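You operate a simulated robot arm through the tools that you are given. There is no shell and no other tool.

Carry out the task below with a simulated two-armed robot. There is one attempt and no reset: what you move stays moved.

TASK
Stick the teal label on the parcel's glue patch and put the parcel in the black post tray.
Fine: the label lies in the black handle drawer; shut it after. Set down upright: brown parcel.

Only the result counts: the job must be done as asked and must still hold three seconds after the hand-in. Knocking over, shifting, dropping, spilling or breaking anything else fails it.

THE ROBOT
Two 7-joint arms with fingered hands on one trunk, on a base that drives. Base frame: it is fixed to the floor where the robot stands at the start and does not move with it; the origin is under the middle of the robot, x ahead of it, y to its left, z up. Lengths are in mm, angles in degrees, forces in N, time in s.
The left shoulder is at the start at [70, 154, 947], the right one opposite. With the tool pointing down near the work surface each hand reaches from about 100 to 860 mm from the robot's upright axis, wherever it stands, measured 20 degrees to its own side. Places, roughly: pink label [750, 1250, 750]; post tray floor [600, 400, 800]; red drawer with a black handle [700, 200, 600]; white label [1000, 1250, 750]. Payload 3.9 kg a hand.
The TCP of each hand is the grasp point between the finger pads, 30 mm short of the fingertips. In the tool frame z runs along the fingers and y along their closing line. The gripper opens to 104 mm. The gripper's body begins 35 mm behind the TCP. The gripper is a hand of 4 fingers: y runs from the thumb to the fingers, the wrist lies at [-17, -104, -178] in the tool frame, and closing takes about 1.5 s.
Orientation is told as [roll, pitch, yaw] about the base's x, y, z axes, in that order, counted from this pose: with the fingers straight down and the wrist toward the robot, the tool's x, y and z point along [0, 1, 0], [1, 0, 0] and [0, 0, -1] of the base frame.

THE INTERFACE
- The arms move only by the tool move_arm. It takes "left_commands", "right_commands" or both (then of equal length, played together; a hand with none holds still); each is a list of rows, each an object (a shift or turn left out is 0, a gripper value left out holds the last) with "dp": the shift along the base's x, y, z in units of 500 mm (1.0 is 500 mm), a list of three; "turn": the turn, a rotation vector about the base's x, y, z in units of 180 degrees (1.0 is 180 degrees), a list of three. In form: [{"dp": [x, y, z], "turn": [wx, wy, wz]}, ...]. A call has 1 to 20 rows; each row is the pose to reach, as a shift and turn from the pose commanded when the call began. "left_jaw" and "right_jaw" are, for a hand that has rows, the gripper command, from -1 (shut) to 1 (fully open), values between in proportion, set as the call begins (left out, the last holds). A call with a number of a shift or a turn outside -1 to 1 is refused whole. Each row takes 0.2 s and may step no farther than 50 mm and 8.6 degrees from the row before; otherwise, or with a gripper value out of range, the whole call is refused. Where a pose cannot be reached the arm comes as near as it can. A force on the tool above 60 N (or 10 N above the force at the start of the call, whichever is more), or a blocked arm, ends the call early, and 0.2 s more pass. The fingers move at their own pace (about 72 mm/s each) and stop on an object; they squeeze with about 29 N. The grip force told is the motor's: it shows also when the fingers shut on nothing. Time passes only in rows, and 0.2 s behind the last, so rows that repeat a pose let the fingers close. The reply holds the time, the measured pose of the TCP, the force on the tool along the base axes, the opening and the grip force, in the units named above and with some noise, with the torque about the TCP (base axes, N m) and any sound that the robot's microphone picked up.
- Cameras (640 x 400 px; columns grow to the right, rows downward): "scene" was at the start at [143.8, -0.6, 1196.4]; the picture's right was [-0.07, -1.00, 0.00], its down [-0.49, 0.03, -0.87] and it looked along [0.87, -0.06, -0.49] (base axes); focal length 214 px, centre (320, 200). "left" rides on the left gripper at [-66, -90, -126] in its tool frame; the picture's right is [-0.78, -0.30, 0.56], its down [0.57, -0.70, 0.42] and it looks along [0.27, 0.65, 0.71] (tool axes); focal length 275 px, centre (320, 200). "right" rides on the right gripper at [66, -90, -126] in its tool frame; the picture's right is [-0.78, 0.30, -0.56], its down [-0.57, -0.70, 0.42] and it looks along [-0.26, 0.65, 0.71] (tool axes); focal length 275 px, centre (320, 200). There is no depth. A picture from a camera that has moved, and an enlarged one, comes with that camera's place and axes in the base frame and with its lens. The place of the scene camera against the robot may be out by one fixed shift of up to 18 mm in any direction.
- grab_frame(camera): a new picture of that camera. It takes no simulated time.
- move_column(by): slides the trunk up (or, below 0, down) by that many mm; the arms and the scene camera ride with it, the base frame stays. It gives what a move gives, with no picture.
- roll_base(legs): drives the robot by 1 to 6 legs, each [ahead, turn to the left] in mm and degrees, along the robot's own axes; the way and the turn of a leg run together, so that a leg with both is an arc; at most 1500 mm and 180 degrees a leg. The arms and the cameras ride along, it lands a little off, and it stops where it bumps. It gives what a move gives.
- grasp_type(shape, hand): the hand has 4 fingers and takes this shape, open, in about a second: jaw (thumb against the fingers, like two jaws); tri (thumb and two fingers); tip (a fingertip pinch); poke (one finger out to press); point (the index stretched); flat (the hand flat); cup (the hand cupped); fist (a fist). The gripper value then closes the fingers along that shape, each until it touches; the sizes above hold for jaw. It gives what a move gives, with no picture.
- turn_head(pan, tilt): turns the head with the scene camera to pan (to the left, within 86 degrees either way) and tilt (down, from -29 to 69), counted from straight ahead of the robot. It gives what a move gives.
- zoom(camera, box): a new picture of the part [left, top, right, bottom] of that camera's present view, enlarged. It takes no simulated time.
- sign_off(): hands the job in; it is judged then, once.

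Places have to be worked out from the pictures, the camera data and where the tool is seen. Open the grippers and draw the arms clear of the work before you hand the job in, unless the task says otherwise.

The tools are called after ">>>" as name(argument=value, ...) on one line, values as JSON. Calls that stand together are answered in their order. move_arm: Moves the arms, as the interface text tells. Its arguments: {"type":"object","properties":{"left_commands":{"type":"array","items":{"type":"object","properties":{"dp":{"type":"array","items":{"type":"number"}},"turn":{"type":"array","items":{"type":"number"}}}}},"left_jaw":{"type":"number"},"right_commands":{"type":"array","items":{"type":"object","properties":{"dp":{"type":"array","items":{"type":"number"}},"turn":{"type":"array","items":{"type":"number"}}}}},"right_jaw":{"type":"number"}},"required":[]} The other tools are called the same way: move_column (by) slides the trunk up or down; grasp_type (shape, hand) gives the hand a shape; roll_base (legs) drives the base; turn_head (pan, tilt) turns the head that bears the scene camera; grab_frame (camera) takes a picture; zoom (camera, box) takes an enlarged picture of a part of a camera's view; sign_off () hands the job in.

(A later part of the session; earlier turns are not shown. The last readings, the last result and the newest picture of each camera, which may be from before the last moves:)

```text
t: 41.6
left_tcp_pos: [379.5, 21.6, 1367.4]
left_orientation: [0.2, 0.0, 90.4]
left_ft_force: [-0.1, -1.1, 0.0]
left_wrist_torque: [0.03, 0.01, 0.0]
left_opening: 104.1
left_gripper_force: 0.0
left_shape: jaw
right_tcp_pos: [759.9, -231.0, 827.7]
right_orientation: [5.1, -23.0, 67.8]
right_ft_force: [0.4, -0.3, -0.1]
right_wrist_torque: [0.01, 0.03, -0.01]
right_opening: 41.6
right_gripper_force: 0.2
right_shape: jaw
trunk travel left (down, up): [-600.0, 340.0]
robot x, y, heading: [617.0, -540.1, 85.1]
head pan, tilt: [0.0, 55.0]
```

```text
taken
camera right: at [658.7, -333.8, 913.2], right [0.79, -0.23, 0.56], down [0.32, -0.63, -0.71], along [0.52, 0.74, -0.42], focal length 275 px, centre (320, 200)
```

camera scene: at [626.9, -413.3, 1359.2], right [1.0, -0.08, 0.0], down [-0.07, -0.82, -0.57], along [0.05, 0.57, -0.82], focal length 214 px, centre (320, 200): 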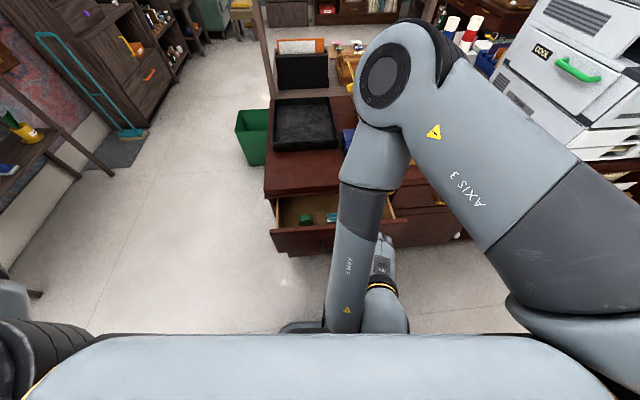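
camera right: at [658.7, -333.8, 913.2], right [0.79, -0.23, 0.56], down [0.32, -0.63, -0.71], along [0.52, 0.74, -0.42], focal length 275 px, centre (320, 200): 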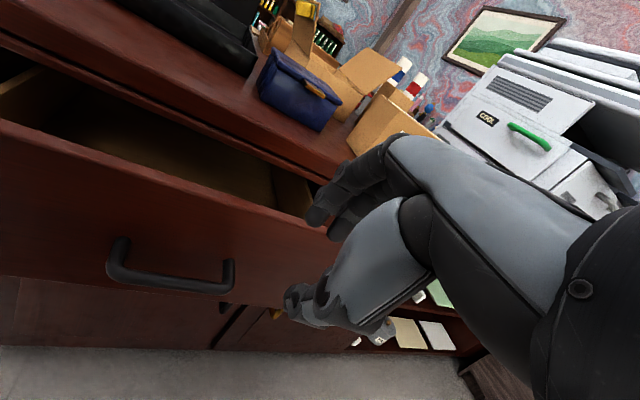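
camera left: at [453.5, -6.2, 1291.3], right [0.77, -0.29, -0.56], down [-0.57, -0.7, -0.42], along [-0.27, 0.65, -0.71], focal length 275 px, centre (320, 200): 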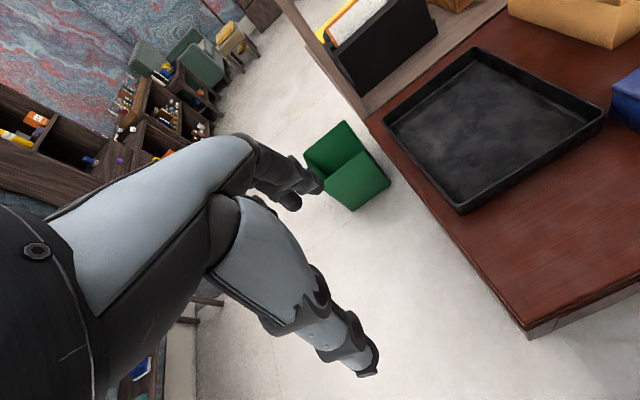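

The drawer interior shows a green and a teal item. The arm is still tightly folded, so I push the hand straight forward (+y) to unfold it, well above the drawer.

>>> move_arm(right_commands=[{"dp": [0, 0.05, 0.03]}, {"dp": [0, 0.1, 0.06]}, {"dp": [0, 0.15, 0.09]}, {"dp": [0, 0.2, 0.12]}, {"dp": [0, 0.25, 0.15]}, {"dp": [0, 0.3, 0.18]}])

>>> grab_frame(camera="scene")

```text
t: 43.0
left_tcp_pos: [380.5, 23.6, 1367.6]
left_orientation: [0.2, 0.2, 90.4]
left_ft_force: [-0.1, 0.6, 0.4]
left_wrist_torque: [-0.02, -0.02, 0.02]
left_opening: 103.9
left_gripper_force: 0.0
left_shape: jaw
right_tcp_pos: [759.7, -79.6, 918.1]
right_orientation: [5.2, -22.9, 67.8]
right_ft_force: [0.1, 0.1, 0.0]
right_wrist_torque: [0.03, 0.0, -0.01]
right_opening: 41.6
right_gripper_force: 0.0
right_shape: jaw
trunk travel left (down, up): [-600.0, 340.0]
robot x, y, heading: [614.1, -540.6, 85.1]
head pan, tilt: [0.0, 55.0]
```

```text
taken
camera scene: at [627.8, -413.0, 1359.1], right [1.0, -0.08, 0.0], down [-0.07, -0.82, -0.57], along [0.05, 0.57, -0.82], focal length 214 px, centre (320, 200)
```

scene: 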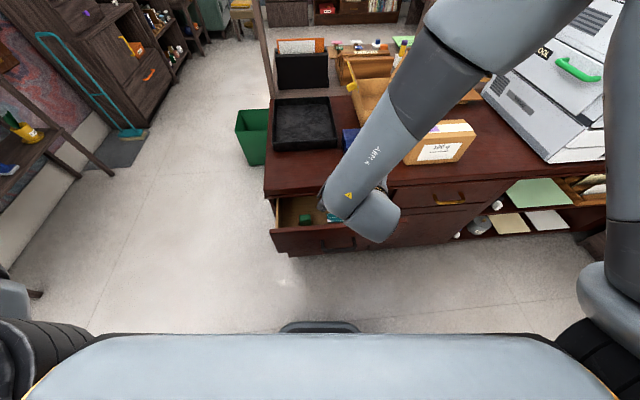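

Unfolded again. I move the right hand aside to the right, levelling it fingers-down at yaw 90, so the head camera can see into the drawer.

>>> move_arm(right_commands=[{"dp": [0.05, -0.016, 0.033], "turn": [-0.027, -0.001, 0.0235]}, {"dp": [0.11, -0.032, 0.066], "turn": [-0.053, -0.002, 0.047]}, {"dp": [0.17, -0.048, 0.1], "turn": [-0.08, -0.002, 0.0705]}, {"dp": [0.23, -0.064, 0.13], "turn": [-0.106, -0.003, 0.094]}, {"dp": [0.28, -0.08, 0.164], "turn": [-0.133, -0.004, 0.1175]}])

>>> grab_frame(camera="scene")

>>> zoom(camera="scene", box=[250, 160, 410, 270])

>>> grab_frame(camera="right")

>>> grab_frame(camera="left")

```text
t: 44.2
left_tcp_pos: [382.0, 20.9, 1369.0]
left_orientation: [0.3, -0.1, 90.4]
left_ft_force: [0.5, -0.3, 0.2]
left_wrist_torque: [-0.03, 0.04, 0.02]
left_opening: 103.9
left_gripper_force: 0.0
left_shape: jaw
right_tcp_pos: [899.6, -122.6, 998.7]
right_orientation: [0.0, 0.2, 90.2]
right_ft_force: [0.4, -0.6, -0.1]
right_wrist_torque: [0.01, 0.03, 0.02]
right_opening: 41.5
right_gripper_force: 0.0
right_shape: jaw
trunk travel left (down, up): [-600.0, 340.0]
robot x, y, heading: [613.8, -540.0, 85.2]
head pan, tilt: [0.0, 55.0]
```

```text
taken
camera scene: at [629.9, -414.9, 1359.3], right [1.0, -0.08, 0.0], down [-0.07, -0.82, -0.57], along [0.05, 0.57, -0.82], focal length 214 px, centre (320, 200)
```

scene: 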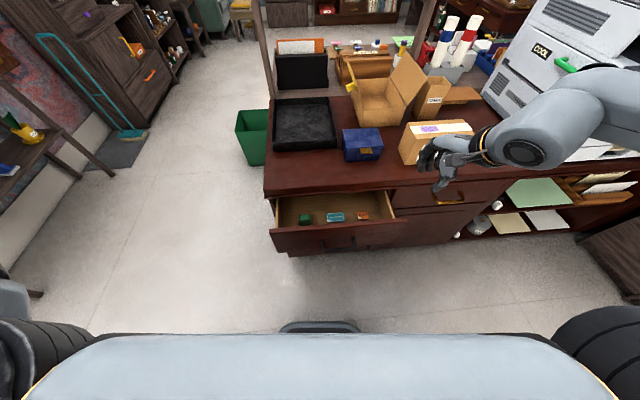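

```text
3.64 times, centred on (330, 215) of scene
camera zoom: at [629.9, -414.9, 1359.3], right [1.0, -0.08, 0.0], down [-0.07, -0.82, -0.57], along [0.05, 0.57, -0.82], focal length 780 px, centre (284, 146)
```

zoom: 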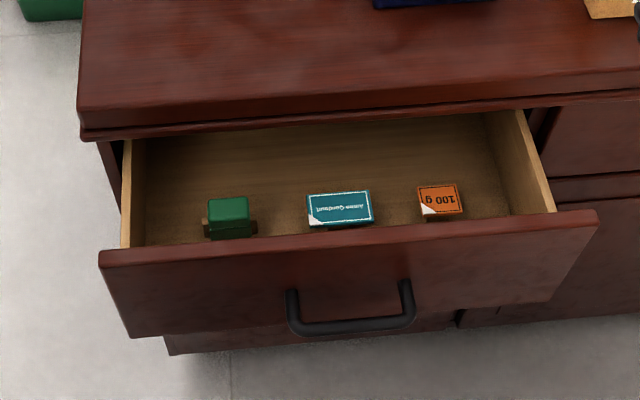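

```text
taken
camera right: at [835.2, -211.9, 1125.7], right [0.77, 0.3, 0.56], down [0.58, -0.7, -0.42], along [0.26, 0.65, -0.72], focal length 275 px, centre (320, 200)
```

right: 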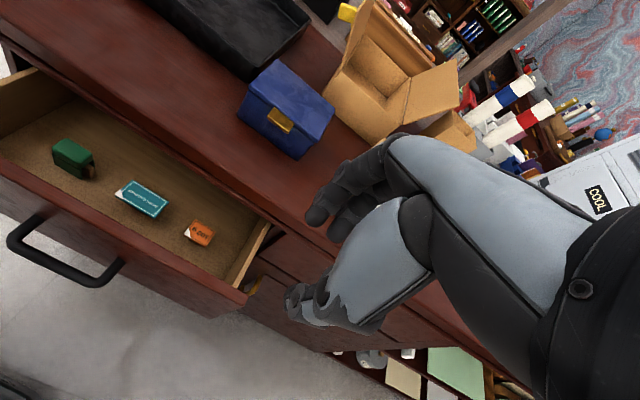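

```text
taken
camera left: at [449.7, -68.8, 1493.0], right [0.77, -0.29, -0.56], down [-0.57, -0.7, -0.42], along [-0.27, 0.65, -0.71], focal length 275 px, centre (320, 200)
```

left: 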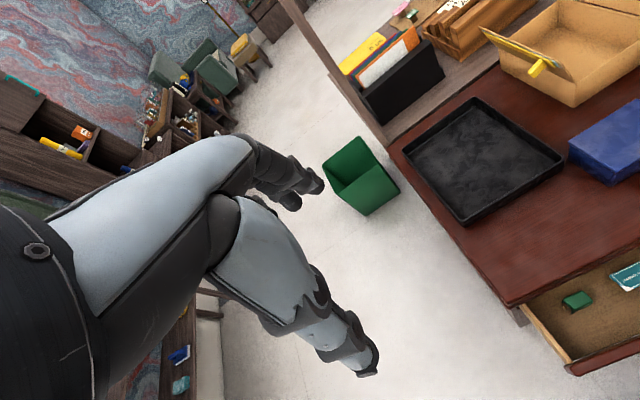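

The teal label is a small thick tile in the middle of the drawer at about (728, -2, 637), between a green and an orange one. I zoom to see its thickness and supports.

>>> zoom(camera="right", box=[40, 130, 260, 270])

>>> zoom(camera="scene", box=[290, 195, 390, 245])

>>> zoom(camera="scene", box=[380, 110, 500, 190])

```text
2.86 times, centred on (150, 200) of right
camera zoom: at [835.2, -211.9, 1125.7], right [0.77, 0.3, 0.56], down [0.58, -0.7, -0.42], along [0.26, 0.65, -0.72], focal length 786 px, centre (806, 200)
```

zoom: 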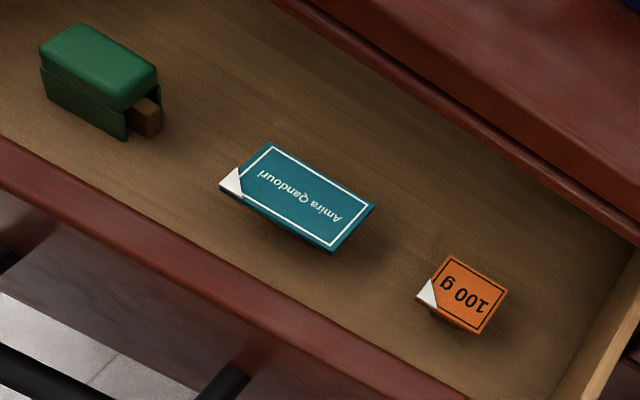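

```text
6.40 times, centred on (340, 220) of scene
camera zoom: at [629.9, -414.9, 1359.3], right [1.0, -0.08, 0.0], down [-0.07, -0.82, -0.57], along [0.05, 0.57, -0.82], focal length 1373 px, centre (192, 72)
```

zoom: 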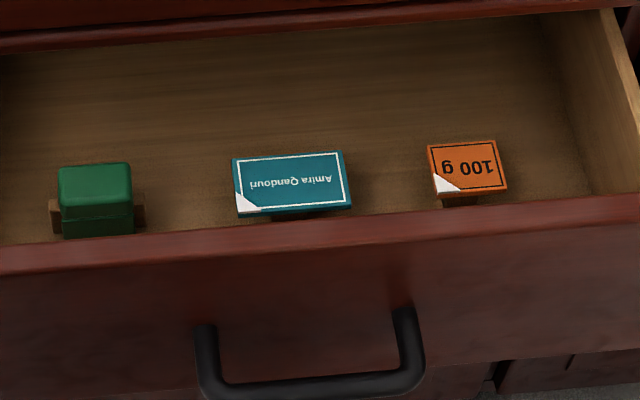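

```text
5.00 times, centred on (440, 150) of scene
camera zoom: at [629.9, -414.9, 1359.3], right [1.0, -0.08, 0.0], down [-0.07, -0.82, -0.57], along [0.05, 0.57, -0.82], focal length 1072 px, centre (-280, 450)
```

zoom: 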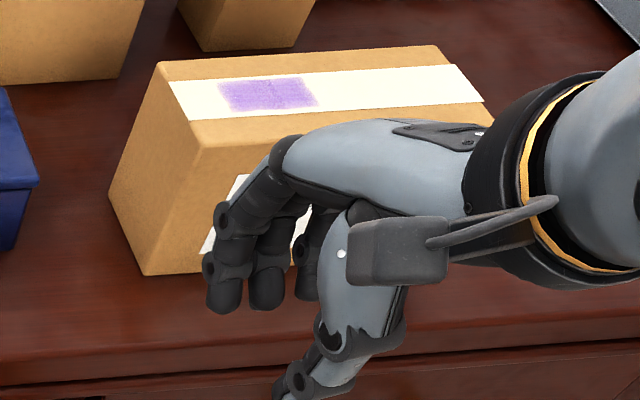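

The label tile (≈69×37 mm) rests raised on a small block, close behind the drawer front; I need the drawer out further for hand clearance. I'll straddle the top edge of the drawer front with thumb and fingers to pull it out more; first move above it.

>>> move_arm(right_commands=[{"dp": [-0.06, 0.013, -0.03]}, {"dp": [-0.12, 0.026, -0.06]}, {"dp": [-0.18, 0.04, -0.1]}, {"dp": [-0.245, 0.053, -0.15]}, {"dp": [-0.31, 0.066, -0.2]}, {"dp": [-0.369, 0.079, -0.238]}], right_jaw=0.5)

>>> grab_frame(camera="right")

>>> zoom(camera="scene", box=[250, 140, 450, 270])

```text
t: 45.6
left_tcp_pos: [378.9, 23.1, 1368.8]
left_orientation: [0.2, 0.2, 90.4]
left_ft_force: [0.0, 0.7, 0.5]
left_wrist_torque: [-0.03, -0.02, 0.0]
left_opening: 103.9
left_gripper_force: 0.1
left_shape: jaw
right_tcp_pos: [715.4, -77.3, 879.7]
right_orientation: [-0.3, 0.3, 90.2]
right_ft_force: [0.1, -0.4, 0.3]
right_wrist_torque: [-0.03, -0.03, 0.04]
right_opening: 77.9
right_gripper_force: 0.0
right_shape: jaw
trunk travel left (down, up): [-600.0, 340.0]
robot x, y, heading: [616.7, -542.6, 85.3]
head pan, tilt: [0.0, 55.0]
```

```text
taken
camera right: at [649.1, -166.6, 1005.7], right [0.77, 0.3, 0.56], down [0.58, -0.7, -0.42], along [0.26, 0.65, -0.72], focal length 275 px, centre (320, 200)
```

right: 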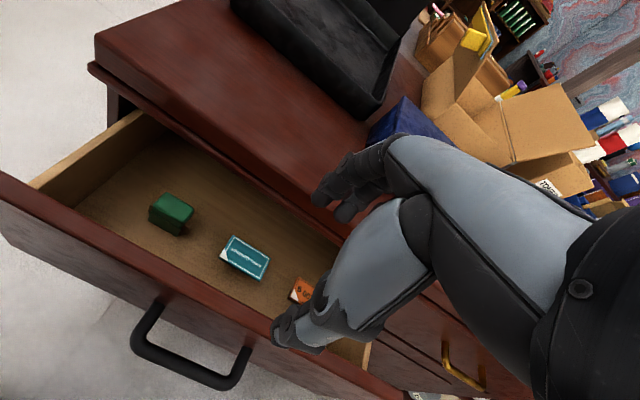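

```text
3.08 times, centred on (350, 205) of scene
camera zoom: at [626.3, -412.0, 1359.0], right [1.0, -0.08, 0.0], down [-0.07, -0.82, -0.57], along [0.05, 0.57, -0.82], focal length 660 px, centre (228, 185)
```

zoom: 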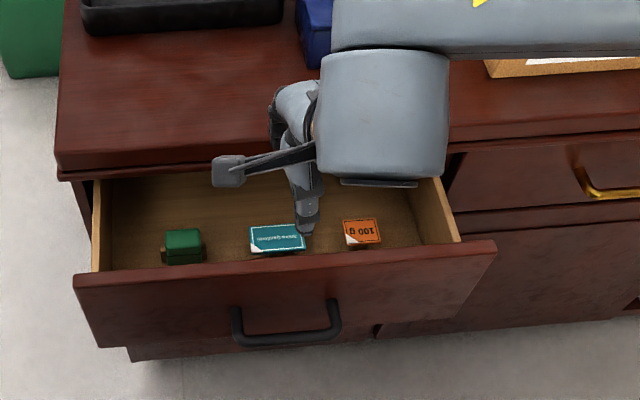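

I zoom the hand camera to locate the drawer front's top edge precisely.

>>> zoom(camera="right", box=[80, 200, 320, 400])

```text
2.00 times, centred on (200, 300) of right
camera zoom: at [649.1, -166.6, 1005.7], right [0.77, 0.3, 0.56], down [0.58, -0.7, -0.42], along [0.26, 0.65, -0.72], focal length 551 px, centre (560, 0)
```

zoom: 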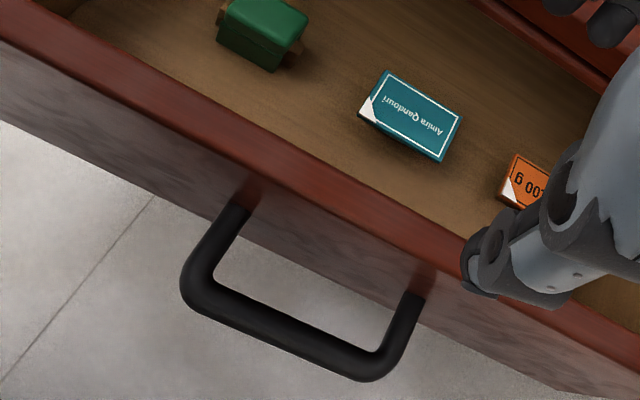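

Panel top seems at z≈710, y≈-101…-85. I lower the hand to straddle it, stopping slightly above to check.

>>> move_arm(right_commands=[{"dp": [0, -0.008, -0.07]}, {"dp": [0, -0.016, -0.14]}, {"dp": [0, -0.024, -0.2]}, {"dp": [0, -0.028, -0.25]}, {"dp": [0, -0.028, -0.28]}])

>>> grab_frame(camera="right")

>>> zoom(camera="scene", box=[270, 180, 410, 270])

```text
t: 46.8
left_tcp_pos: [380.0, 22.8, 1367.9]
left_orientation: [0.2, 0.0, 90.4]
left_ft_force: [-0.3, 0.6, 0.2]
left_wrist_torque: [-0.01, 0.01, -0.04]
left_opening: 104.1
left_gripper_force: 0.2
left_shape: jaw
right_tcp_pos: [716.8, -94.8, 740.9]
right_orientation: [-0.2, 0.3, 90.3]
right_ft_force: [-0.6, -0.2, -0.6]
right_wrist_torque: [-0.02, -0.03, 0.04]
right_opening: 77.5
right_gripper_force: 0.1
right_shape: jaw
trunk travel left (down, up): [-600.0, 340.0]
robot x, y, heading: [609.3, -540.8, 85.0]
head pan, tilt: [0.0, 55.0]
```

```text
taken
camera right: at [650.8, -184.4, 865.9], right [0.77, 0.3, 0.56], down [0.58, -0.7, -0.42], along [0.26, 0.65, -0.72], focal length 275 px, centre (320, 200)
```

right: 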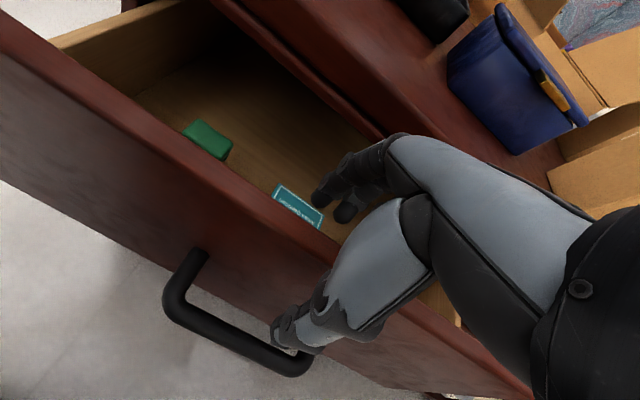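

```text
4.44 times, centred on (340, 225) of scene
camera zoom: at [627.4, -413.0, 1359.1], right [1.0, -0.08, 0.0], down [-0.07, -0.82, -0.57], along [0.05, 0.57, -0.82], focal length 953 px, centre (231, 89)
```

zoom: 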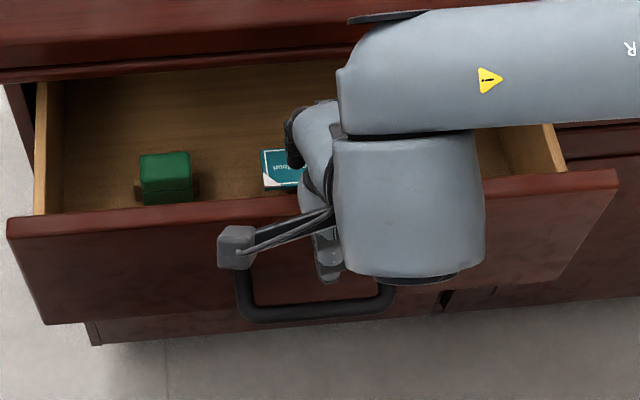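

Fingers are inside, thumb outside, with the panel top at z≈714. I go down 28 mm and close on the panel edge.

>>> move_arm(right_commands=[{"dp": [0, 0, -0.03]}, {"dp": [0, 0, -0.056]}])

>>> move_arm(right_commands=[{"dp": [0, 0, 0]}, {"dp": [0, 0, 0]}, {"dp": [0, 0, 0]}, {"dp": [0, 0, 0]}, {"dp": [0, 0, 0]}, {"dp": [0, 0, 0]}], right_jaw=-1)

>>> grab_frame(camera="right")

```text
t: 47.4
left_tcp_pos: [380.6, 23.1, 1366.4]
left_orientation: [0.2, 0.1, 90.4]
left_ft_force: [-0.5, -0.2, 0.0]
left_wrist_torque: [0.03, 0.02, 0.0]
left_opening: 104.0
left_gripper_force: 0.1
left_shape: jaw
right_tcp_pos: [717.7, -95.1, 712.4]
right_orientation: [-0.2, 0.4, 90.3]
right_ft_force: [0.0, 0.9, 0.5]
right_wrist_torque: [-0.01, 0.0, -0.03]
right_opening: 77.7
right_gripper_force: 0.1
right_shape: jaw
trunk travel left (down, up): [-600.0, 340.0]
robot x, y, heading: [614.2, -541.3, 85.5]
head pan, tilt: [0.0, 55.0]
```

```text
t: 48.8
left_tcp_pos: [379.3, 22.6, 1367.3]
left_orientation: [0.2, -0.1, 90.4]
left_ft_force: [0.4, 1.0, -0.1]
left_wrist_torque: [0.05, 0.01, -0.01]
left_opening: 103.8
left_gripper_force: 0.1
left_shape: jaw
right_tcp_pos: [716.7, -95.5, 712.1]
right_orientation: [-0.2, 0.3, 90.3]
right_ft_force: [-0.4, -1.1, -3.3]
right_wrist_torque: [-0.02, 0.05, 0.11]
right_opening: 12.3
right_gripper_force: 29.1
right_shape: jaw
trunk travel left (down, up): [-600.0, 340.0]
robot x, y, heading: [613.1, -538.8, 85.3]
head pan, tilt: [0.0, 55.0]
```

```text
taken
camera right: at [651.2, -184.8, 838.2], right [0.77, 0.3, 0.56], down [0.58, -0.7, -0.42], along [0.26, 0.64, -0.72], focal length 275 px, centre (320, 200)
```

right: 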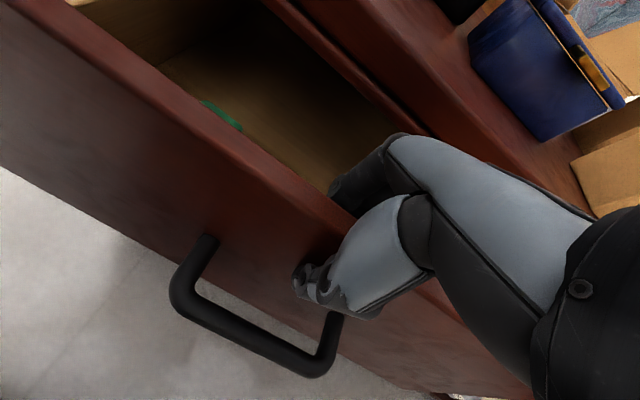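

The panel edge is held (12 mm). I pull the drawer out another ~100 mm.

>>> move_arm(right_commands=[{"dp": [0, -0.025, 0]}, {"dp": [0, -0.05, 0]}, {"dp": [0, -0.075, 0]}, {"dp": [0, -0.1, 0]}, {"dp": [0, -0.125, 0]}, {"dp": [0, -0.15, 0]}, {"dp": [0, -0.175, 0]}, {"dp": [0, -0.2, 0]}])

>>> grab_frame(camera="right")

>>> grab_frame(camera="scene")

```text
t: 50.6
left_tcp_pos: [381.8, 22.0, 1368.1]
left_orientation: [0.2, 0.0, 90.4]
left_ft_force: [-0.4, -0.2, 0.3]
left_wrist_torque: [-0.02, 0.03, -0.03]
left_opening: 103.8
left_gripper_force: 0.0
left_shape: jaw
right_tcp_pos: [717.1, -195.3, 712.5]
right_orientation: [-0.3, 0.4, 90.2]
right_ft_force: [6.7, 0.6, -4.2]
right_wrist_torque: [0.06, -0.16, 0.03]
right_opening: 12.3
right_gripper_force: 29.3
right_shape: jaw
trunk travel left (down, up): [-600.0, 340.0]
robot x, y, heading: [615.2, -540.4, 85.4]
head pan, tilt: [0.0, 55.0]
```

```text
taken
camera right: at [651.5, -285.0, 838.4], right [0.77, 0.3, 0.56], down [0.58, -0.7, -0.42], along [0.27, 0.64, -0.72], focal length 275 px, centre (320, 200)
```

right: 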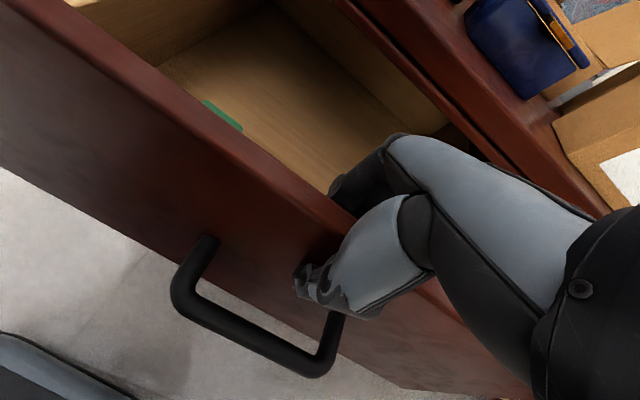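

```text
taken
camera scene: at [628.1, -413.1, 1359.1], right [1.0, -0.08, 0.0], down [-0.07, -0.82, -0.57], along [0.05, 0.57, -0.82], focal length 214 px, centre (320, 200)
```

scene: 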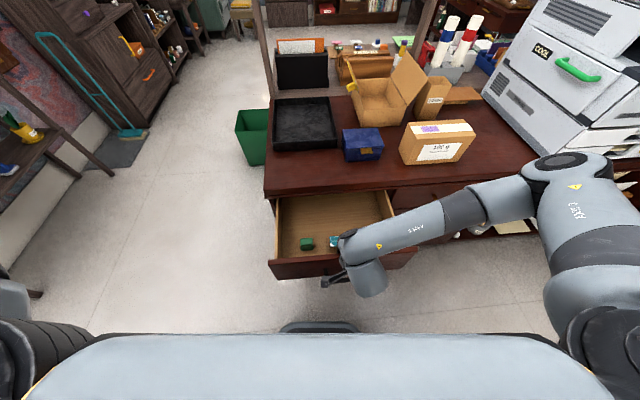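

The drawer is now ~255 mm out. I open the hand and lift it clear above the drawer.

>>> move_arm(right_commands=[{"dp": [0, 0, 0]}, {"dp": [0, 0, 0]}, {"dp": [0, 0, 0]}, {"dp": [0, 0, 0]}], right_jaw=0.4)

>>> move_arm(right_commands=[{"dp": [0, 0, 0.06]}, {"dp": [0, 0.03, 0.14]}, {"dp": [0.04, 0.09, 0.22]}, {"dp": [0.08, 0.15, 0.28]}])

>>> grab_frame(camera="right")

>>> zoom(camera="scene", box=[250, 170, 430, 290])

```text
t: 51.6
left_tcp_pos: [379.1, 22.5, 1368.1]
left_orientation: [0.1, 0.0, 90.4]
left_ft_force: [-0.3, -0.4, 0.4]
left_wrist_torque: [0.04, 0.0, 0.01]
left_opening: 103.8
left_gripper_force: 0.0
left_shape: jaw
right_tcp_pos: [716.7, -195.9, 713.9]
right_orientation: [-0.1, 0.4, 90.3]
right_ft_force: [0.5, 0.3, -1.0]
right_wrist_torque: [0.02, 0.02, 0.01]
right_opening: 72.3
right_gripper_force: 0.1
right_shape: jaw
trunk travel left (down, up): [-600.0, 340.0]
robot x, y, heading: [614.4, -537.6, 85.2]
head pan, tilt: [0.0, 55.0]
```

```text
refused: row 3 steps farther than a row can; nothing moved
```

```text
taken
camera right: at [650.5, -284.7, 838.5], right [0.77, 0.3, 0.56], down [0.58, -0.7, -0.42], along [0.26, 0.65, -0.72], focal length 275 px, centre (320, 200)
```

right: 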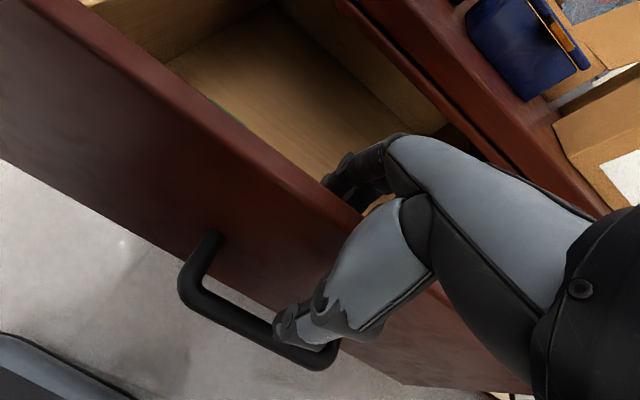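

```text
3.33 times, centred on (340, 230) of scene
camera zoom: at [627.1, -413.1, 1359.1], right [1.0, -0.08, 0.0], down [-0.07, -0.82, -0.57], along [0.05, 0.57, -0.82], focal length 715 px, centre (253, 100)
```

zoom: 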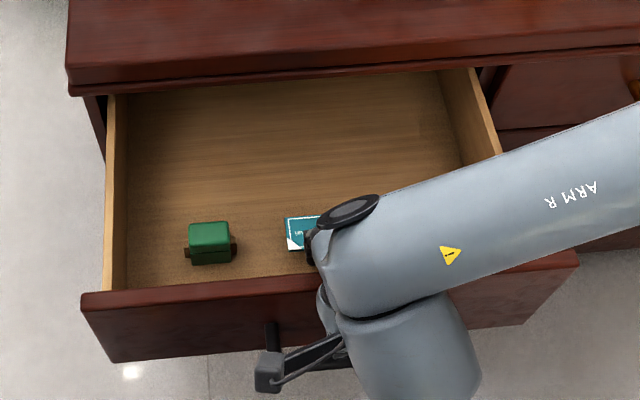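

Hand is open; I lift it with smaller steps, shifting slightly right so the camera gets a good view of the label.

>>> move_arm(right_commands=[{"dp": [0, 0, 0.06]}, {"dp": [0, 0, 0.13]}, {"dp": [0, 0.03, 0.2]}, {"dp": [0, 0.09, 0.26]}, {"dp": [0, 0.15, 0.3]}])

>>> grab_frame(camera="right")

>>> zoom(camera="right", box=[150, 200, 350, 330])

>>> zoom(camera="scene", box=[250, 170, 430, 290])

```text
t: 52.8
left_tcp_pos: [379.1, 23.2, 1367.9]
left_orientation: [0.2, 0.0, 90.3]
left_ft_force: [0.0, -1.2, 0.0]
left_wrist_torque: [0.01, -0.01, 0.06]
left_opening: 103.6
left_gripper_force: 0.2
left_shape: jaw
right_tcp_pos: [715.9, -119.7, 862.5]
right_orientation: [-0.2, 0.4, 90.3]
right_ft_force: [-0.7, 0.4, -0.6]
right_wrist_torque: [0.0, 0.01, 0.0]
right_opening: 72.8
right_gripper_force: 0.0
right_shape: jaw
trunk travel left (down, up): [-600.0, 340.0]
robot x, y, heading: [613.3, -541.2, 85.0]
head pan, tilt: [0.0, 55.0]
```

```text
taken
camera right: at [649.8, -211.3, 988.2], right [0.77, 0.3, 0.56], down [0.58, -0.7, -0.42], along [0.26, 0.64, -0.72], focal length 275 px, centre (320, 200)
```

right: 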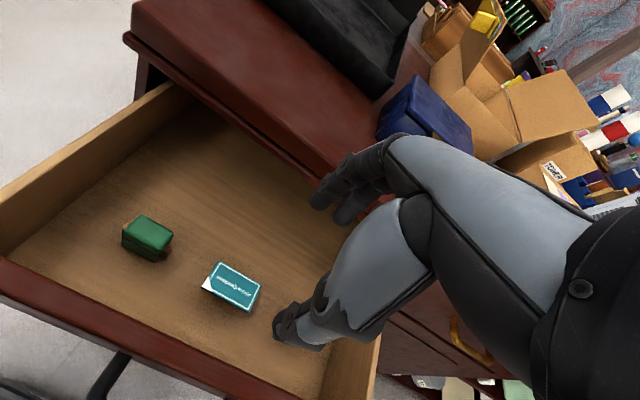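

```text
3.08 times, centred on (250, 265) of right
camera zoom: at [649.8, -211.3, 988.2], right [0.77, 0.3, 0.56], down [0.58, -0.7, -0.42], along [0.26, 0.64, -0.72], focal length 847 px, centre (535, 0)
```

zoom: 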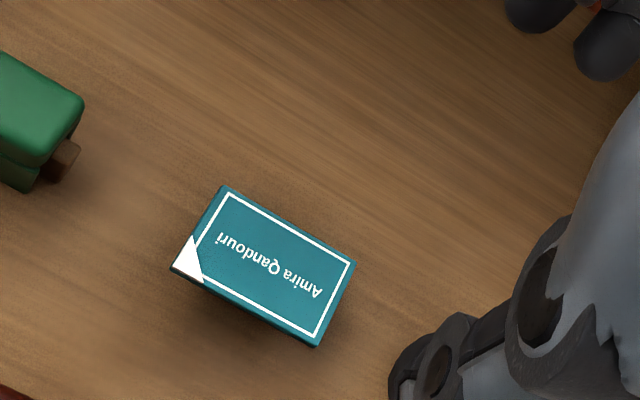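

```text
3.33 times, centred on (340, 230) of scene
camera zoom: at [627.4, -412.7, 1359.0], right [1.0, -0.08, 0.0], down [-0.07, -0.82, -0.57], along [0.05, 0.57, -0.82], focal length 715 px, centre (253, 100)
```

zoom: 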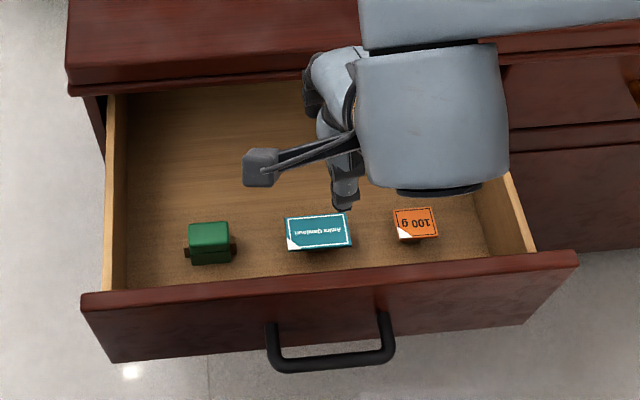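

The label spans about x 688–759, y -109…-71 at z≈608, aligned with the axes. I move the open hand right over it and descend partway, then check again.

>>> move_arm(right_commands=[{"dp": [0.006, 0.03, -0.05]}, {"dp": [0.014, 0.06, -0.11]}, {"dp": [0.014, 0.06, -0.18]}, {"dp": [0.014, 0.06, -0.25]}, {"dp": [0.014, 0.06, -0.31]}], right_jaw=0.3)

>>> grab_frame(camera="right")

>>> zoom(camera="right", box=[200, 150, 400, 350])

>>> zoom(camera="scene", box=[280, 180, 400, 270])

```text
t: 54.0
left_tcp_pos: [380.5, 22.7, 1367.8]
left_orientation: [0.2, 0.1, 90.4]
left_ft_force: [-0.5, 0.6, 0.3]
left_wrist_torque: [0.03, 0.02, 0.02]
left_opening: 103.9
left_gripper_force: 0.1
left_shape: jaw
right_tcp_pos: [720.1, -90.4, 705.7]
right_orientation: [-0.2, 0.5, 90.4]
right_ft_force: [0.0, 0.1, 0.2]
right_wrist_torque: [-0.02, 0.01, -0.03]
right_opening: 67.8
right_gripper_force: 0.1
right_shape: jaw
trunk travel left (down, up): [-600.0, 340.0]
robot x, y, heading: [611.3, -538.9, 85.4]
head pan, tilt: [0.0, 55.0]
```

```text
taken
camera right: at [653.8, -179.5, 831.7], right [0.77, 0.3, 0.56], down [0.58, -0.7, -0.42], along [0.26, 0.64, -0.72], focal length 275 px, centre (320, 200)
```

right: 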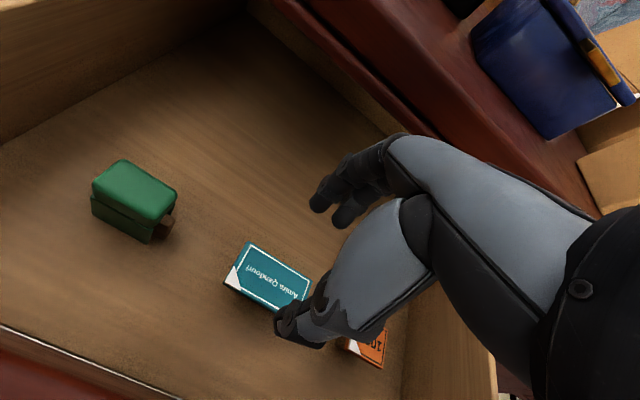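

```text
2.00 times, centred on (300, 250) of right
camera zoom: at [653.8, -179.5, 831.7], right [0.77, 0.3, 0.56], down [0.58, -0.7, -0.42], along [0.26, 0.64, -0.72], focal length 551 px, centre (360, 100)
```

zoom: 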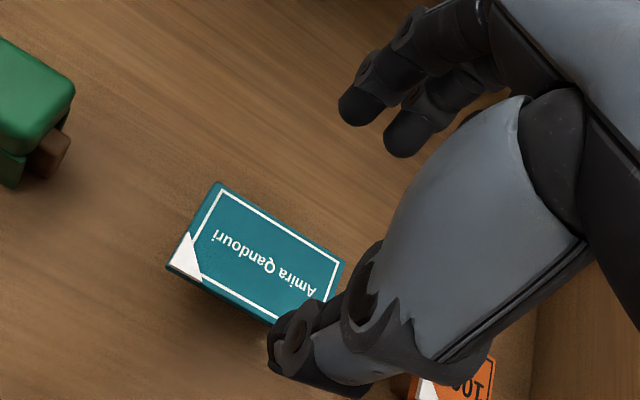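

```text
4.44 times, centred on (340, 225) of scene
camera zoom: at [627.4, -412.7, 1359.1], right [1.0, -0.08, 0.0], down [-0.07, -0.82, -0.57], along [0.05, 0.57, -0.82], focal length 953 px, centre (231, 89)
```

zoom: 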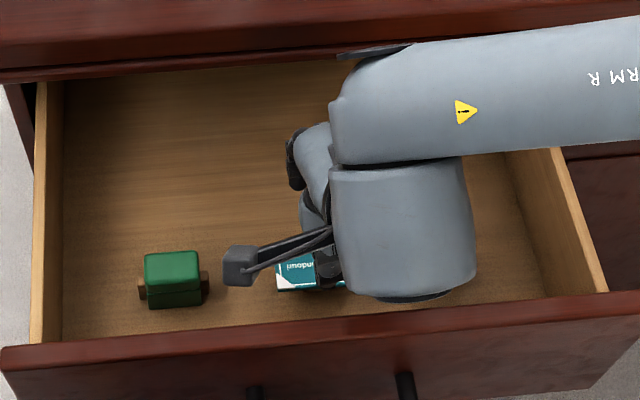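

Refined: label top at z≈620, centre ≈(721, -94). I shift 4 mm toward -y and descend so the fingertips sit just below the label's edges.

>>> move_arm(right_commands=[{"dp": [0.002, -0.009, -0.04]}, {"dp": [0.002, -0.009, -0.08]}, {"dp": [0.002, -0.009, -0.104]}, {"dp": [0.002, -0.009, -0.122]}])

>>> grab_frame(camera="right")

>>> zoom(camera="right", box=[220, 160, 380, 330])

>>> zoom(camera="scene", box=[300, 200, 380, 260])

```text
t: 55.0
left_tcp_pos: [379.6, 22.2, 1368.1]
left_orientation: [0.3, 0.0, 90.4]
left_ft_force: [0.5, 0.0, -0.2]
left_wrist_torque: [-0.02, 0.01, -0.03]
left_opening: 103.9
left_gripper_force: 0.2
left_shape: jaw
right_tcp_pos: [721.0, -94.0, 644.2]
right_orientation: [-0.2, 0.4, 90.2]
right_ft_force: [0.7, 0.4, 0.2]
right_wrist_torque: [-0.02, -0.01, 0.01]
right_opening: 67.8
right_gripper_force: 0.1
right_shape: jaw
trunk travel left (down, up): [-600.0, 340.0]
robot x, y, heading: [613.5, -541.2, 85.1]
head pan, tilt: [0.0, 55.0]
```

```text
taken
camera right: at [655.8, -183.8, 770.1], right [0.77, 0.3, 0.56], down [0.58, -0.7, -0.42], along [0.26, 0.65, -0.72], focal length 275 px, centre (320, 200)
```

right: 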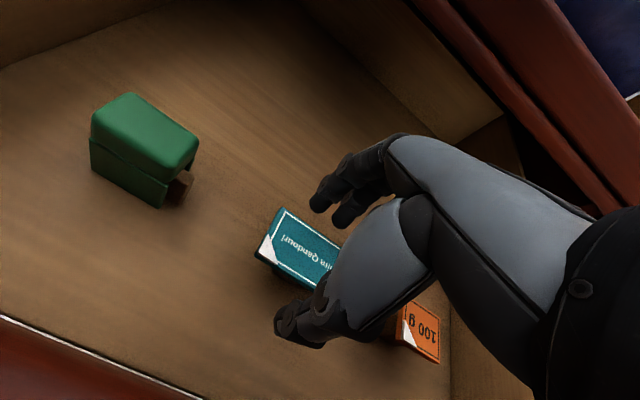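

```text
2.35 times, centred on (300, 245) of right
camera zoom: at [655.8, -183.8, 770.1], right [0.77, 0.3, 0.56], down [0.58, -0.7, -0.42], along [0.26, 0.65, -0.72], focal length 648 px, centre (367, 94)
```

zoom: 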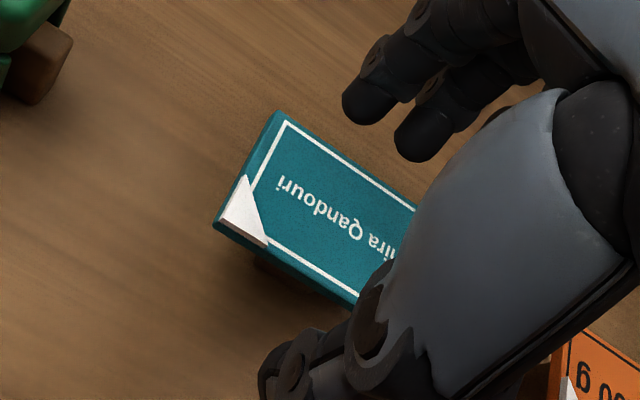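

```text
6.67 times, centred on (340, 230) of scene
camera zoom: at [627.5, -412.9, 1359.1], right [1.0, -0.08, 0.0], down [-0.07, -0.82, -0.57], along [0.05, 0.57, -0.82], focal length 1430 px, centre (187, 0)
```

zoom: 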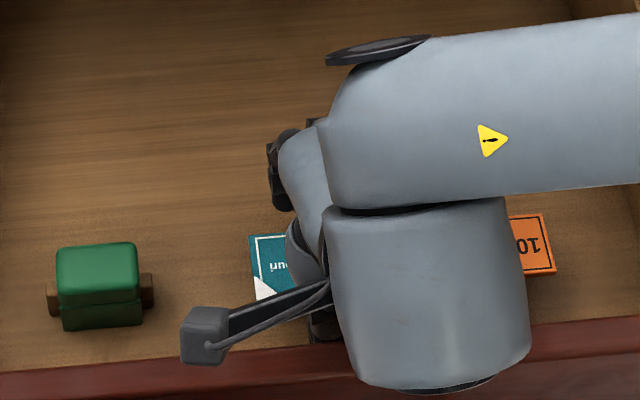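

The label top is 24 mm below the TCP, flanked by thumb (−y side) and fingers (+y side). I close the hand on its long edges.

>>> move_arm(right_commands=[{"dp": [0, 0, 0]}, {"dp": [0, 0, 0]}, {"dp": [0, 0, 0]}, {"dp": [0, 0, 0]}, {"dp": [0, 0, 0]}, {"dp": [0, 0, 0]}], right_jaw=-1)

>>> zoom(camera="right", box=[220, 160, 380, 330])

```text
t: 56.4
left_tcp_pos: [379.2, 19.9, 1367.1]
left_orientation: [0.2, -0.1, 90.4]
left_ft_force: [0.5, -1.3, 0.7]
left_wrist_torque: [0.0, -0.02, -0.02]
left_opening: 103.9
left_gripper_force: 0.1
left_shape: jaw
right_tcp_pos: [720.9, -92.9, 646.6]
right_orientation: [-0.1, 0.2, 90.3]
right_ft_force: [-1.7, 1.4, 17.6]
right_wrist_torque: [0.27, 0.05, -0.03]
right_opening: 23.0
right_gripper_force: 28.5
right_shape: jaw
trunk travel left (down, up): [-600.0, 340.0]
robot x, y, heading: [614.3, -541.2, 85.2]
head pan, tilt: [0.0, 55.0]
```

```text
2.35 times, centred on (300, 245) of right
camera zoom: at [654.8, -184.3, 771.8], right [0.77, 0.3, 0.56], down [0.58, -0.7, -0.42], along [0.26, 0.65, -0.71], focal length 648 px, centre (367, 94)
```

zoom: 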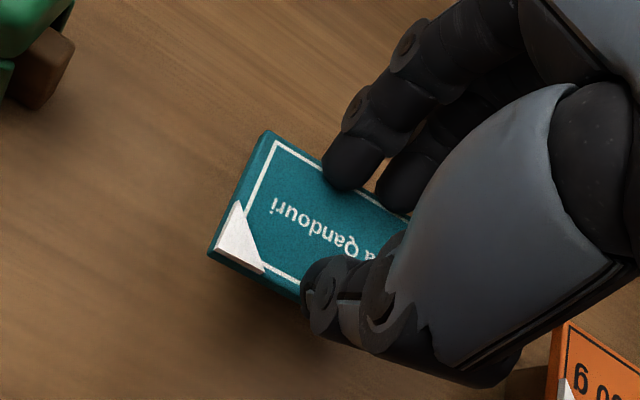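

The fingertips landed on the label's top (opening 23, upward force), so they were a bit too high. I reopen and check where the label is now.

>>> move_arm(right_commands=[{"dp": [0, 0, 0]}, {"dp": [0, 0, 0]}, {"dp": [0, 0, 0]}, {"dp": [0, 0, 0]}], right_jaw=0.3)

>>> zoom(camera="right", box=[220, 160, 380, 330])

```text
t: 57.4
left_tcp_pos: [380.4, 23.2, 1367.2]
left_orientation: [0.1, 0.0, 90.4]
left_ft_force: [0.7, 0.1, 0.1]
left_wrist_torque: [-0.01, 0.0, -0.02]
left_opening: 103.7
left_gripper_force: 0.0
left_shape: jaw
right_tcp_pos: [721.8, -94.4, 644.4]
right_orientation: [-0.2, 0.4, 90.3]
right_ft_force: [-0.5, 0.0, -0.7]
right_wrist_torque: [-0.01, -0.02, 0.02]
right_opening: 67.1
right_gripper_force: 0.1
right_shape: jaw
trunk travel left (down, up): [-600.0, 340.0]
robot x, y, heading: [612.9, -537.5, 85.4]
head pan, tilt: [0.0, 55.0]
```

```text
2.35 times, centred on (300, 245) of right
camera zoom: at [655.9, -183.8, 770.1], right [0.77, 0.3, 0.56], down [0.58, -0.7, -0.42], along [0.26, 0.64, -0.72], focal length 648 px, centre (367, 94)
```

zoom: 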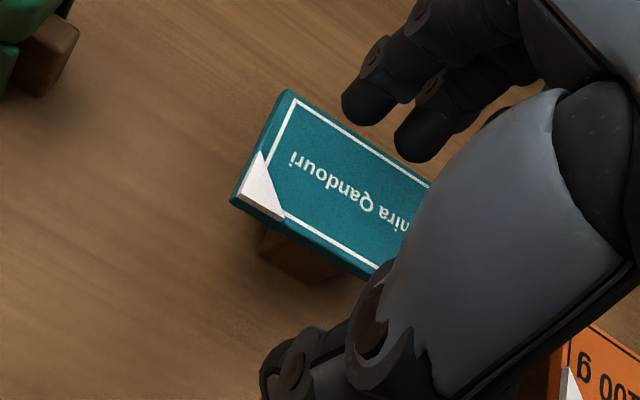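

The label shifted about 7 mm toward +y. I re-centre (+6.5 mm in y) and go 9 mm lower so the fingertips reach below its edges.

>>> move_arm(right_commands=[{"dp": [0, 0.013, 0]}, {"dp": [0, 0.013, -0.009]}, {"dp": [0, 0.013, -0.018]}])

>>> zoom(camera="right", box=[220, 160, 380, 330])

```text
t: 58.2
left_tcp_pos: [378.4, 22.0, 1368.2]
left_orientation: [0.2, 0.0, 90.4]
left_ft_force: [0.1, -0.6, 0.3]
left_wrist_torque: [0.0, -0.02, 0.01]
left_opening: 104.2
left_gripper_force: 0.1
left_shape: jaw
right_tcp_pos: [722.4, -87.6, 638.1]
right_orientation: [-0.2, 0.3, 90.3]
right_ft_force: [0.0, 0.8, -0.2]
right_wrist_torque: [0.04, 0.01, 0.01]
right_opening: 67.0
right_gripper_force: 0.0
right_shape: jaw
trunk travel left (down, up): [-600.0, 340.0]
robot x, y, heading: [614.2, -539.6, 85.0]
head pan, tilt: [0.0, 55.0]
```

```text
2.35 times, centred on (300, 245) of right
camera zoom: at [657.1, -177.9, 762.6], right [0.77, 0.3, 0.56], down [0.58, -0.7, -0.42], along [0.26, 0.65, -0.72], focal length 648 px, centre (367, 94)
```

zoom: 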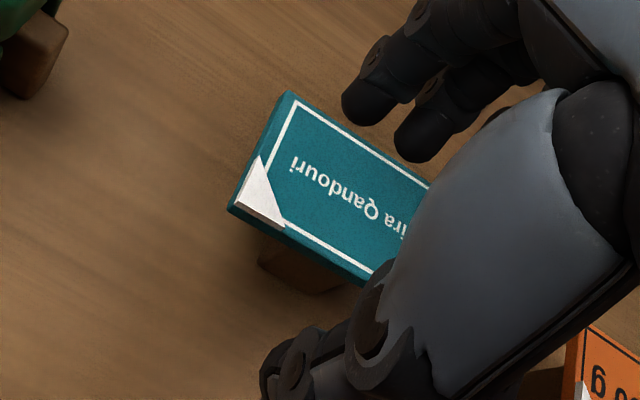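

Label centre is now within ~2 mm of the hand's centre line. I close partially first to check that the tips pass outside the label's edges.

>>> move_arm(right_commands=[{"dp": [0, 0.002, -0.004]}, {"dp": [0, 0.002, -0.004]}, {"dp": [0, 0.002, -0.004]}], right_jaw=-0.08)

>>> zoom(camera="right", box=[220, 160, 380, 330])

```text
t: 59.0
left_tcp_pos: [380.2, 22.4, 1367.5]
left_orientation: [0.1, 0.0, 90.4]
left_ft_force: [-0.6, 0.1, 0.2]
left_wrist_torque: [0.03, 0.01, 0.0]
left_opening: 104.0
left_gripper_force: 0.1
left_shape: jaw
right_tcp_pos: [724.0, -86.8, 634.7]
right_orientation: [-0.1, 0.4, 90.3]
right_ft_force: [0.8, -0.2, 0.1]
right_wrist_torque: [-0.01, 0.01, 0.01]
right_opening: 48.1
right_gripper_force: 0.0
right_shape: jaw
trunk travel left (down, up): [-600.0, 340.0]
robot x, y, heading: [615.1, -539.1, 85.4]
head pan, tilt: [0.0, 55.0]
```

```text
2.35 times, centred on (300, 245) of right
camera zoom: at [658.0, -177.1, 760.7], right [0.77, 0.3, 0.56], down [0.58, -0.7, -0.42], along [0.26, 0.65, -0.72], focal length 648 px, centre (367, 94)
```

zoom: 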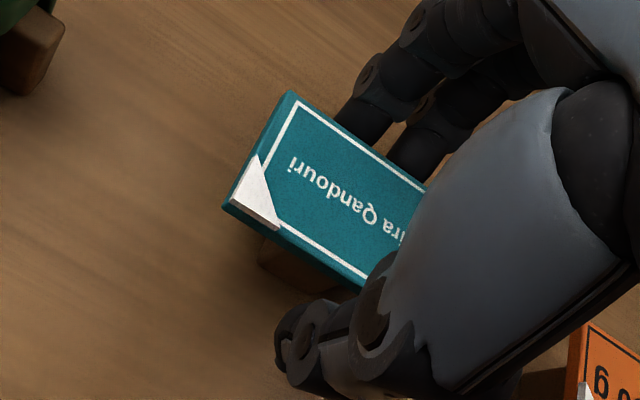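

The fingers now tuck below the label's far edge. I close fully.

>>> move_arm(right_commands=[{"dp": [0, 0, 0]}, {"dp": [0, 0, 0]}, {"dp": [0, 0, 0]}, {"dp": [0, 0, 0]}, {"dp": [0, 0, 0]}], right_jaw=-1)

>>> zoom(camera="right", box=[220, 160, 380, 330])

```text
t: 60.2
left_tcp_pos: [380.4, 23.2, 1367.6]
left_orientation: [0.2, 0.0, 90.4]
left_ft_force: [-0.2, -0.2, 0.4]
left_wrist_torque: [-0.01, 0.02, 0.01]
left_opening: 104.0
left_gripper_force: 0.0
left_shape: jaw
right_tcp_pos: [724.5, -87.0, 633.4]
right_orientation: [-0.2, 0.4, 90.3]
right_ft_force: [0.3, 0.4, -0.4]
right_wrist_torque: [0.01, 0.02, 0.02]
right_opening: 34.3
right_gripper_force: 28.9
right_shape: jaw
trunk travel left (down, up): [-600.0, 340.0]
robot x, y, heading: [613.0, -539.7, 85.0]
head pan, tilt: [0.0, 55.0]
```

```text
2.35 times, centred on (300, 245) of right
camera zoom: at [658.0, -177.1, 760.8], right [0.77, 0.3, 0.56], down [0.58, -0.7, -0.42], along [0.26, 0.65, -0.72], focal length 648 px, centre (367, 94)
```

zoom: 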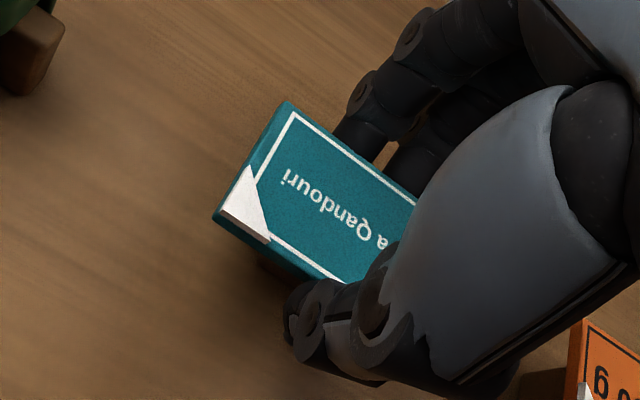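

Held at 34 mm on the label's edges. I lift straight up and check it comes along.

>>> move_arm(right_commands=[{"dp": [0, 0, 0.02]}, {"dp": [0, 0, 0.05]}, {"dp": [0, 0, 0.1]}, {"dp": [0, 0, 0.16]}, {"dp": [0, 0, 0.22]}, {"dp": [0, 0, 0.28]}, {"dp": [0, 0, 0.34]}, {"dp": [0, 0, 0.4]}])

>>> grab_frame(camera="right")

>>> zoom(camera="scene", box=[250, 150, 430, 290])

```text
t: 62.0
left_tcp_pos: [379.1, 21.4, 1367.7]
left_orientation: [0.3, 0.0, 90.4]
left_ft_force: [0.1, -0.7, 0.0]
left_wrist_torque: [-0.01, 0.0, 0.03]
left_opening: 103.8
left_gripper_force: 0.0
left_shape: jaw
right_tcp_pos: [719.1, -85.1, 837.3]
right_orientation: [-0.2, 0.4, 90.2]
right_ft_force: [0.0, -0.2, -0.9]
right_wrist_torque: [0.06, 0.03, 0.01]
right_opening: 34.4
right_gripper_force: 29.8
right_shape: jaw
trunk travel left (down, up): [-600.0, 340.0]
robot x, y, heading: [614.7, -541.2, 85.4]
head pan, tilt: [0.0, 55.0]
```

```text
taken
camera right: at [653.9, -175.9, 963.4], right [0.77, 0.3, 0.56], down [0.58, -0.7, -0.42], along [0.26, 0.65, -0.72], focal length 275 px, centre (320, 200)
```

right: 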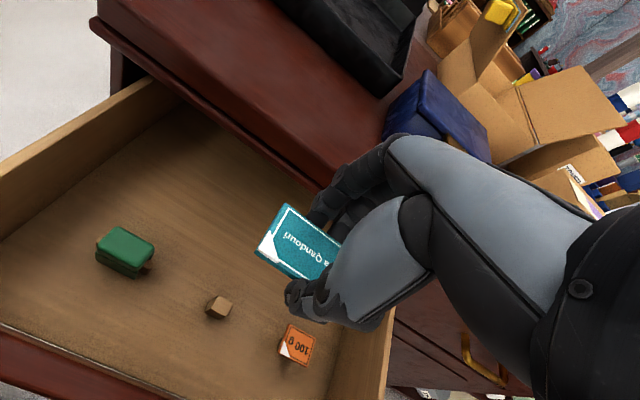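

```text
2.86 times, centred on (340, 220) of scene
camera zoom: at [627.4, -413.6, 1359.1], right [1.0, -0.08, 0.0], down [-0.07, -0.82, -0.57], along [0.05, 0.57, -0.82], focal length 613 px, centre (263, 143)
```

zoom: 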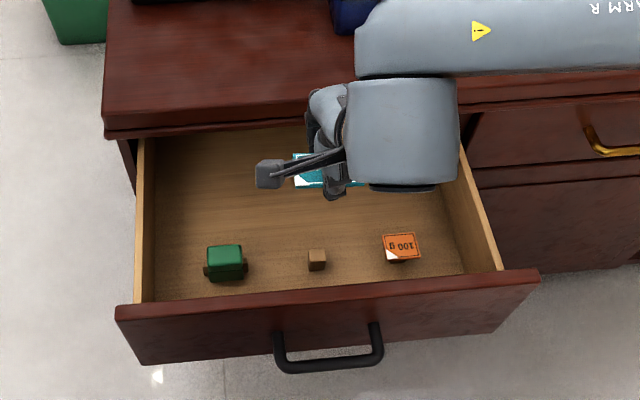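

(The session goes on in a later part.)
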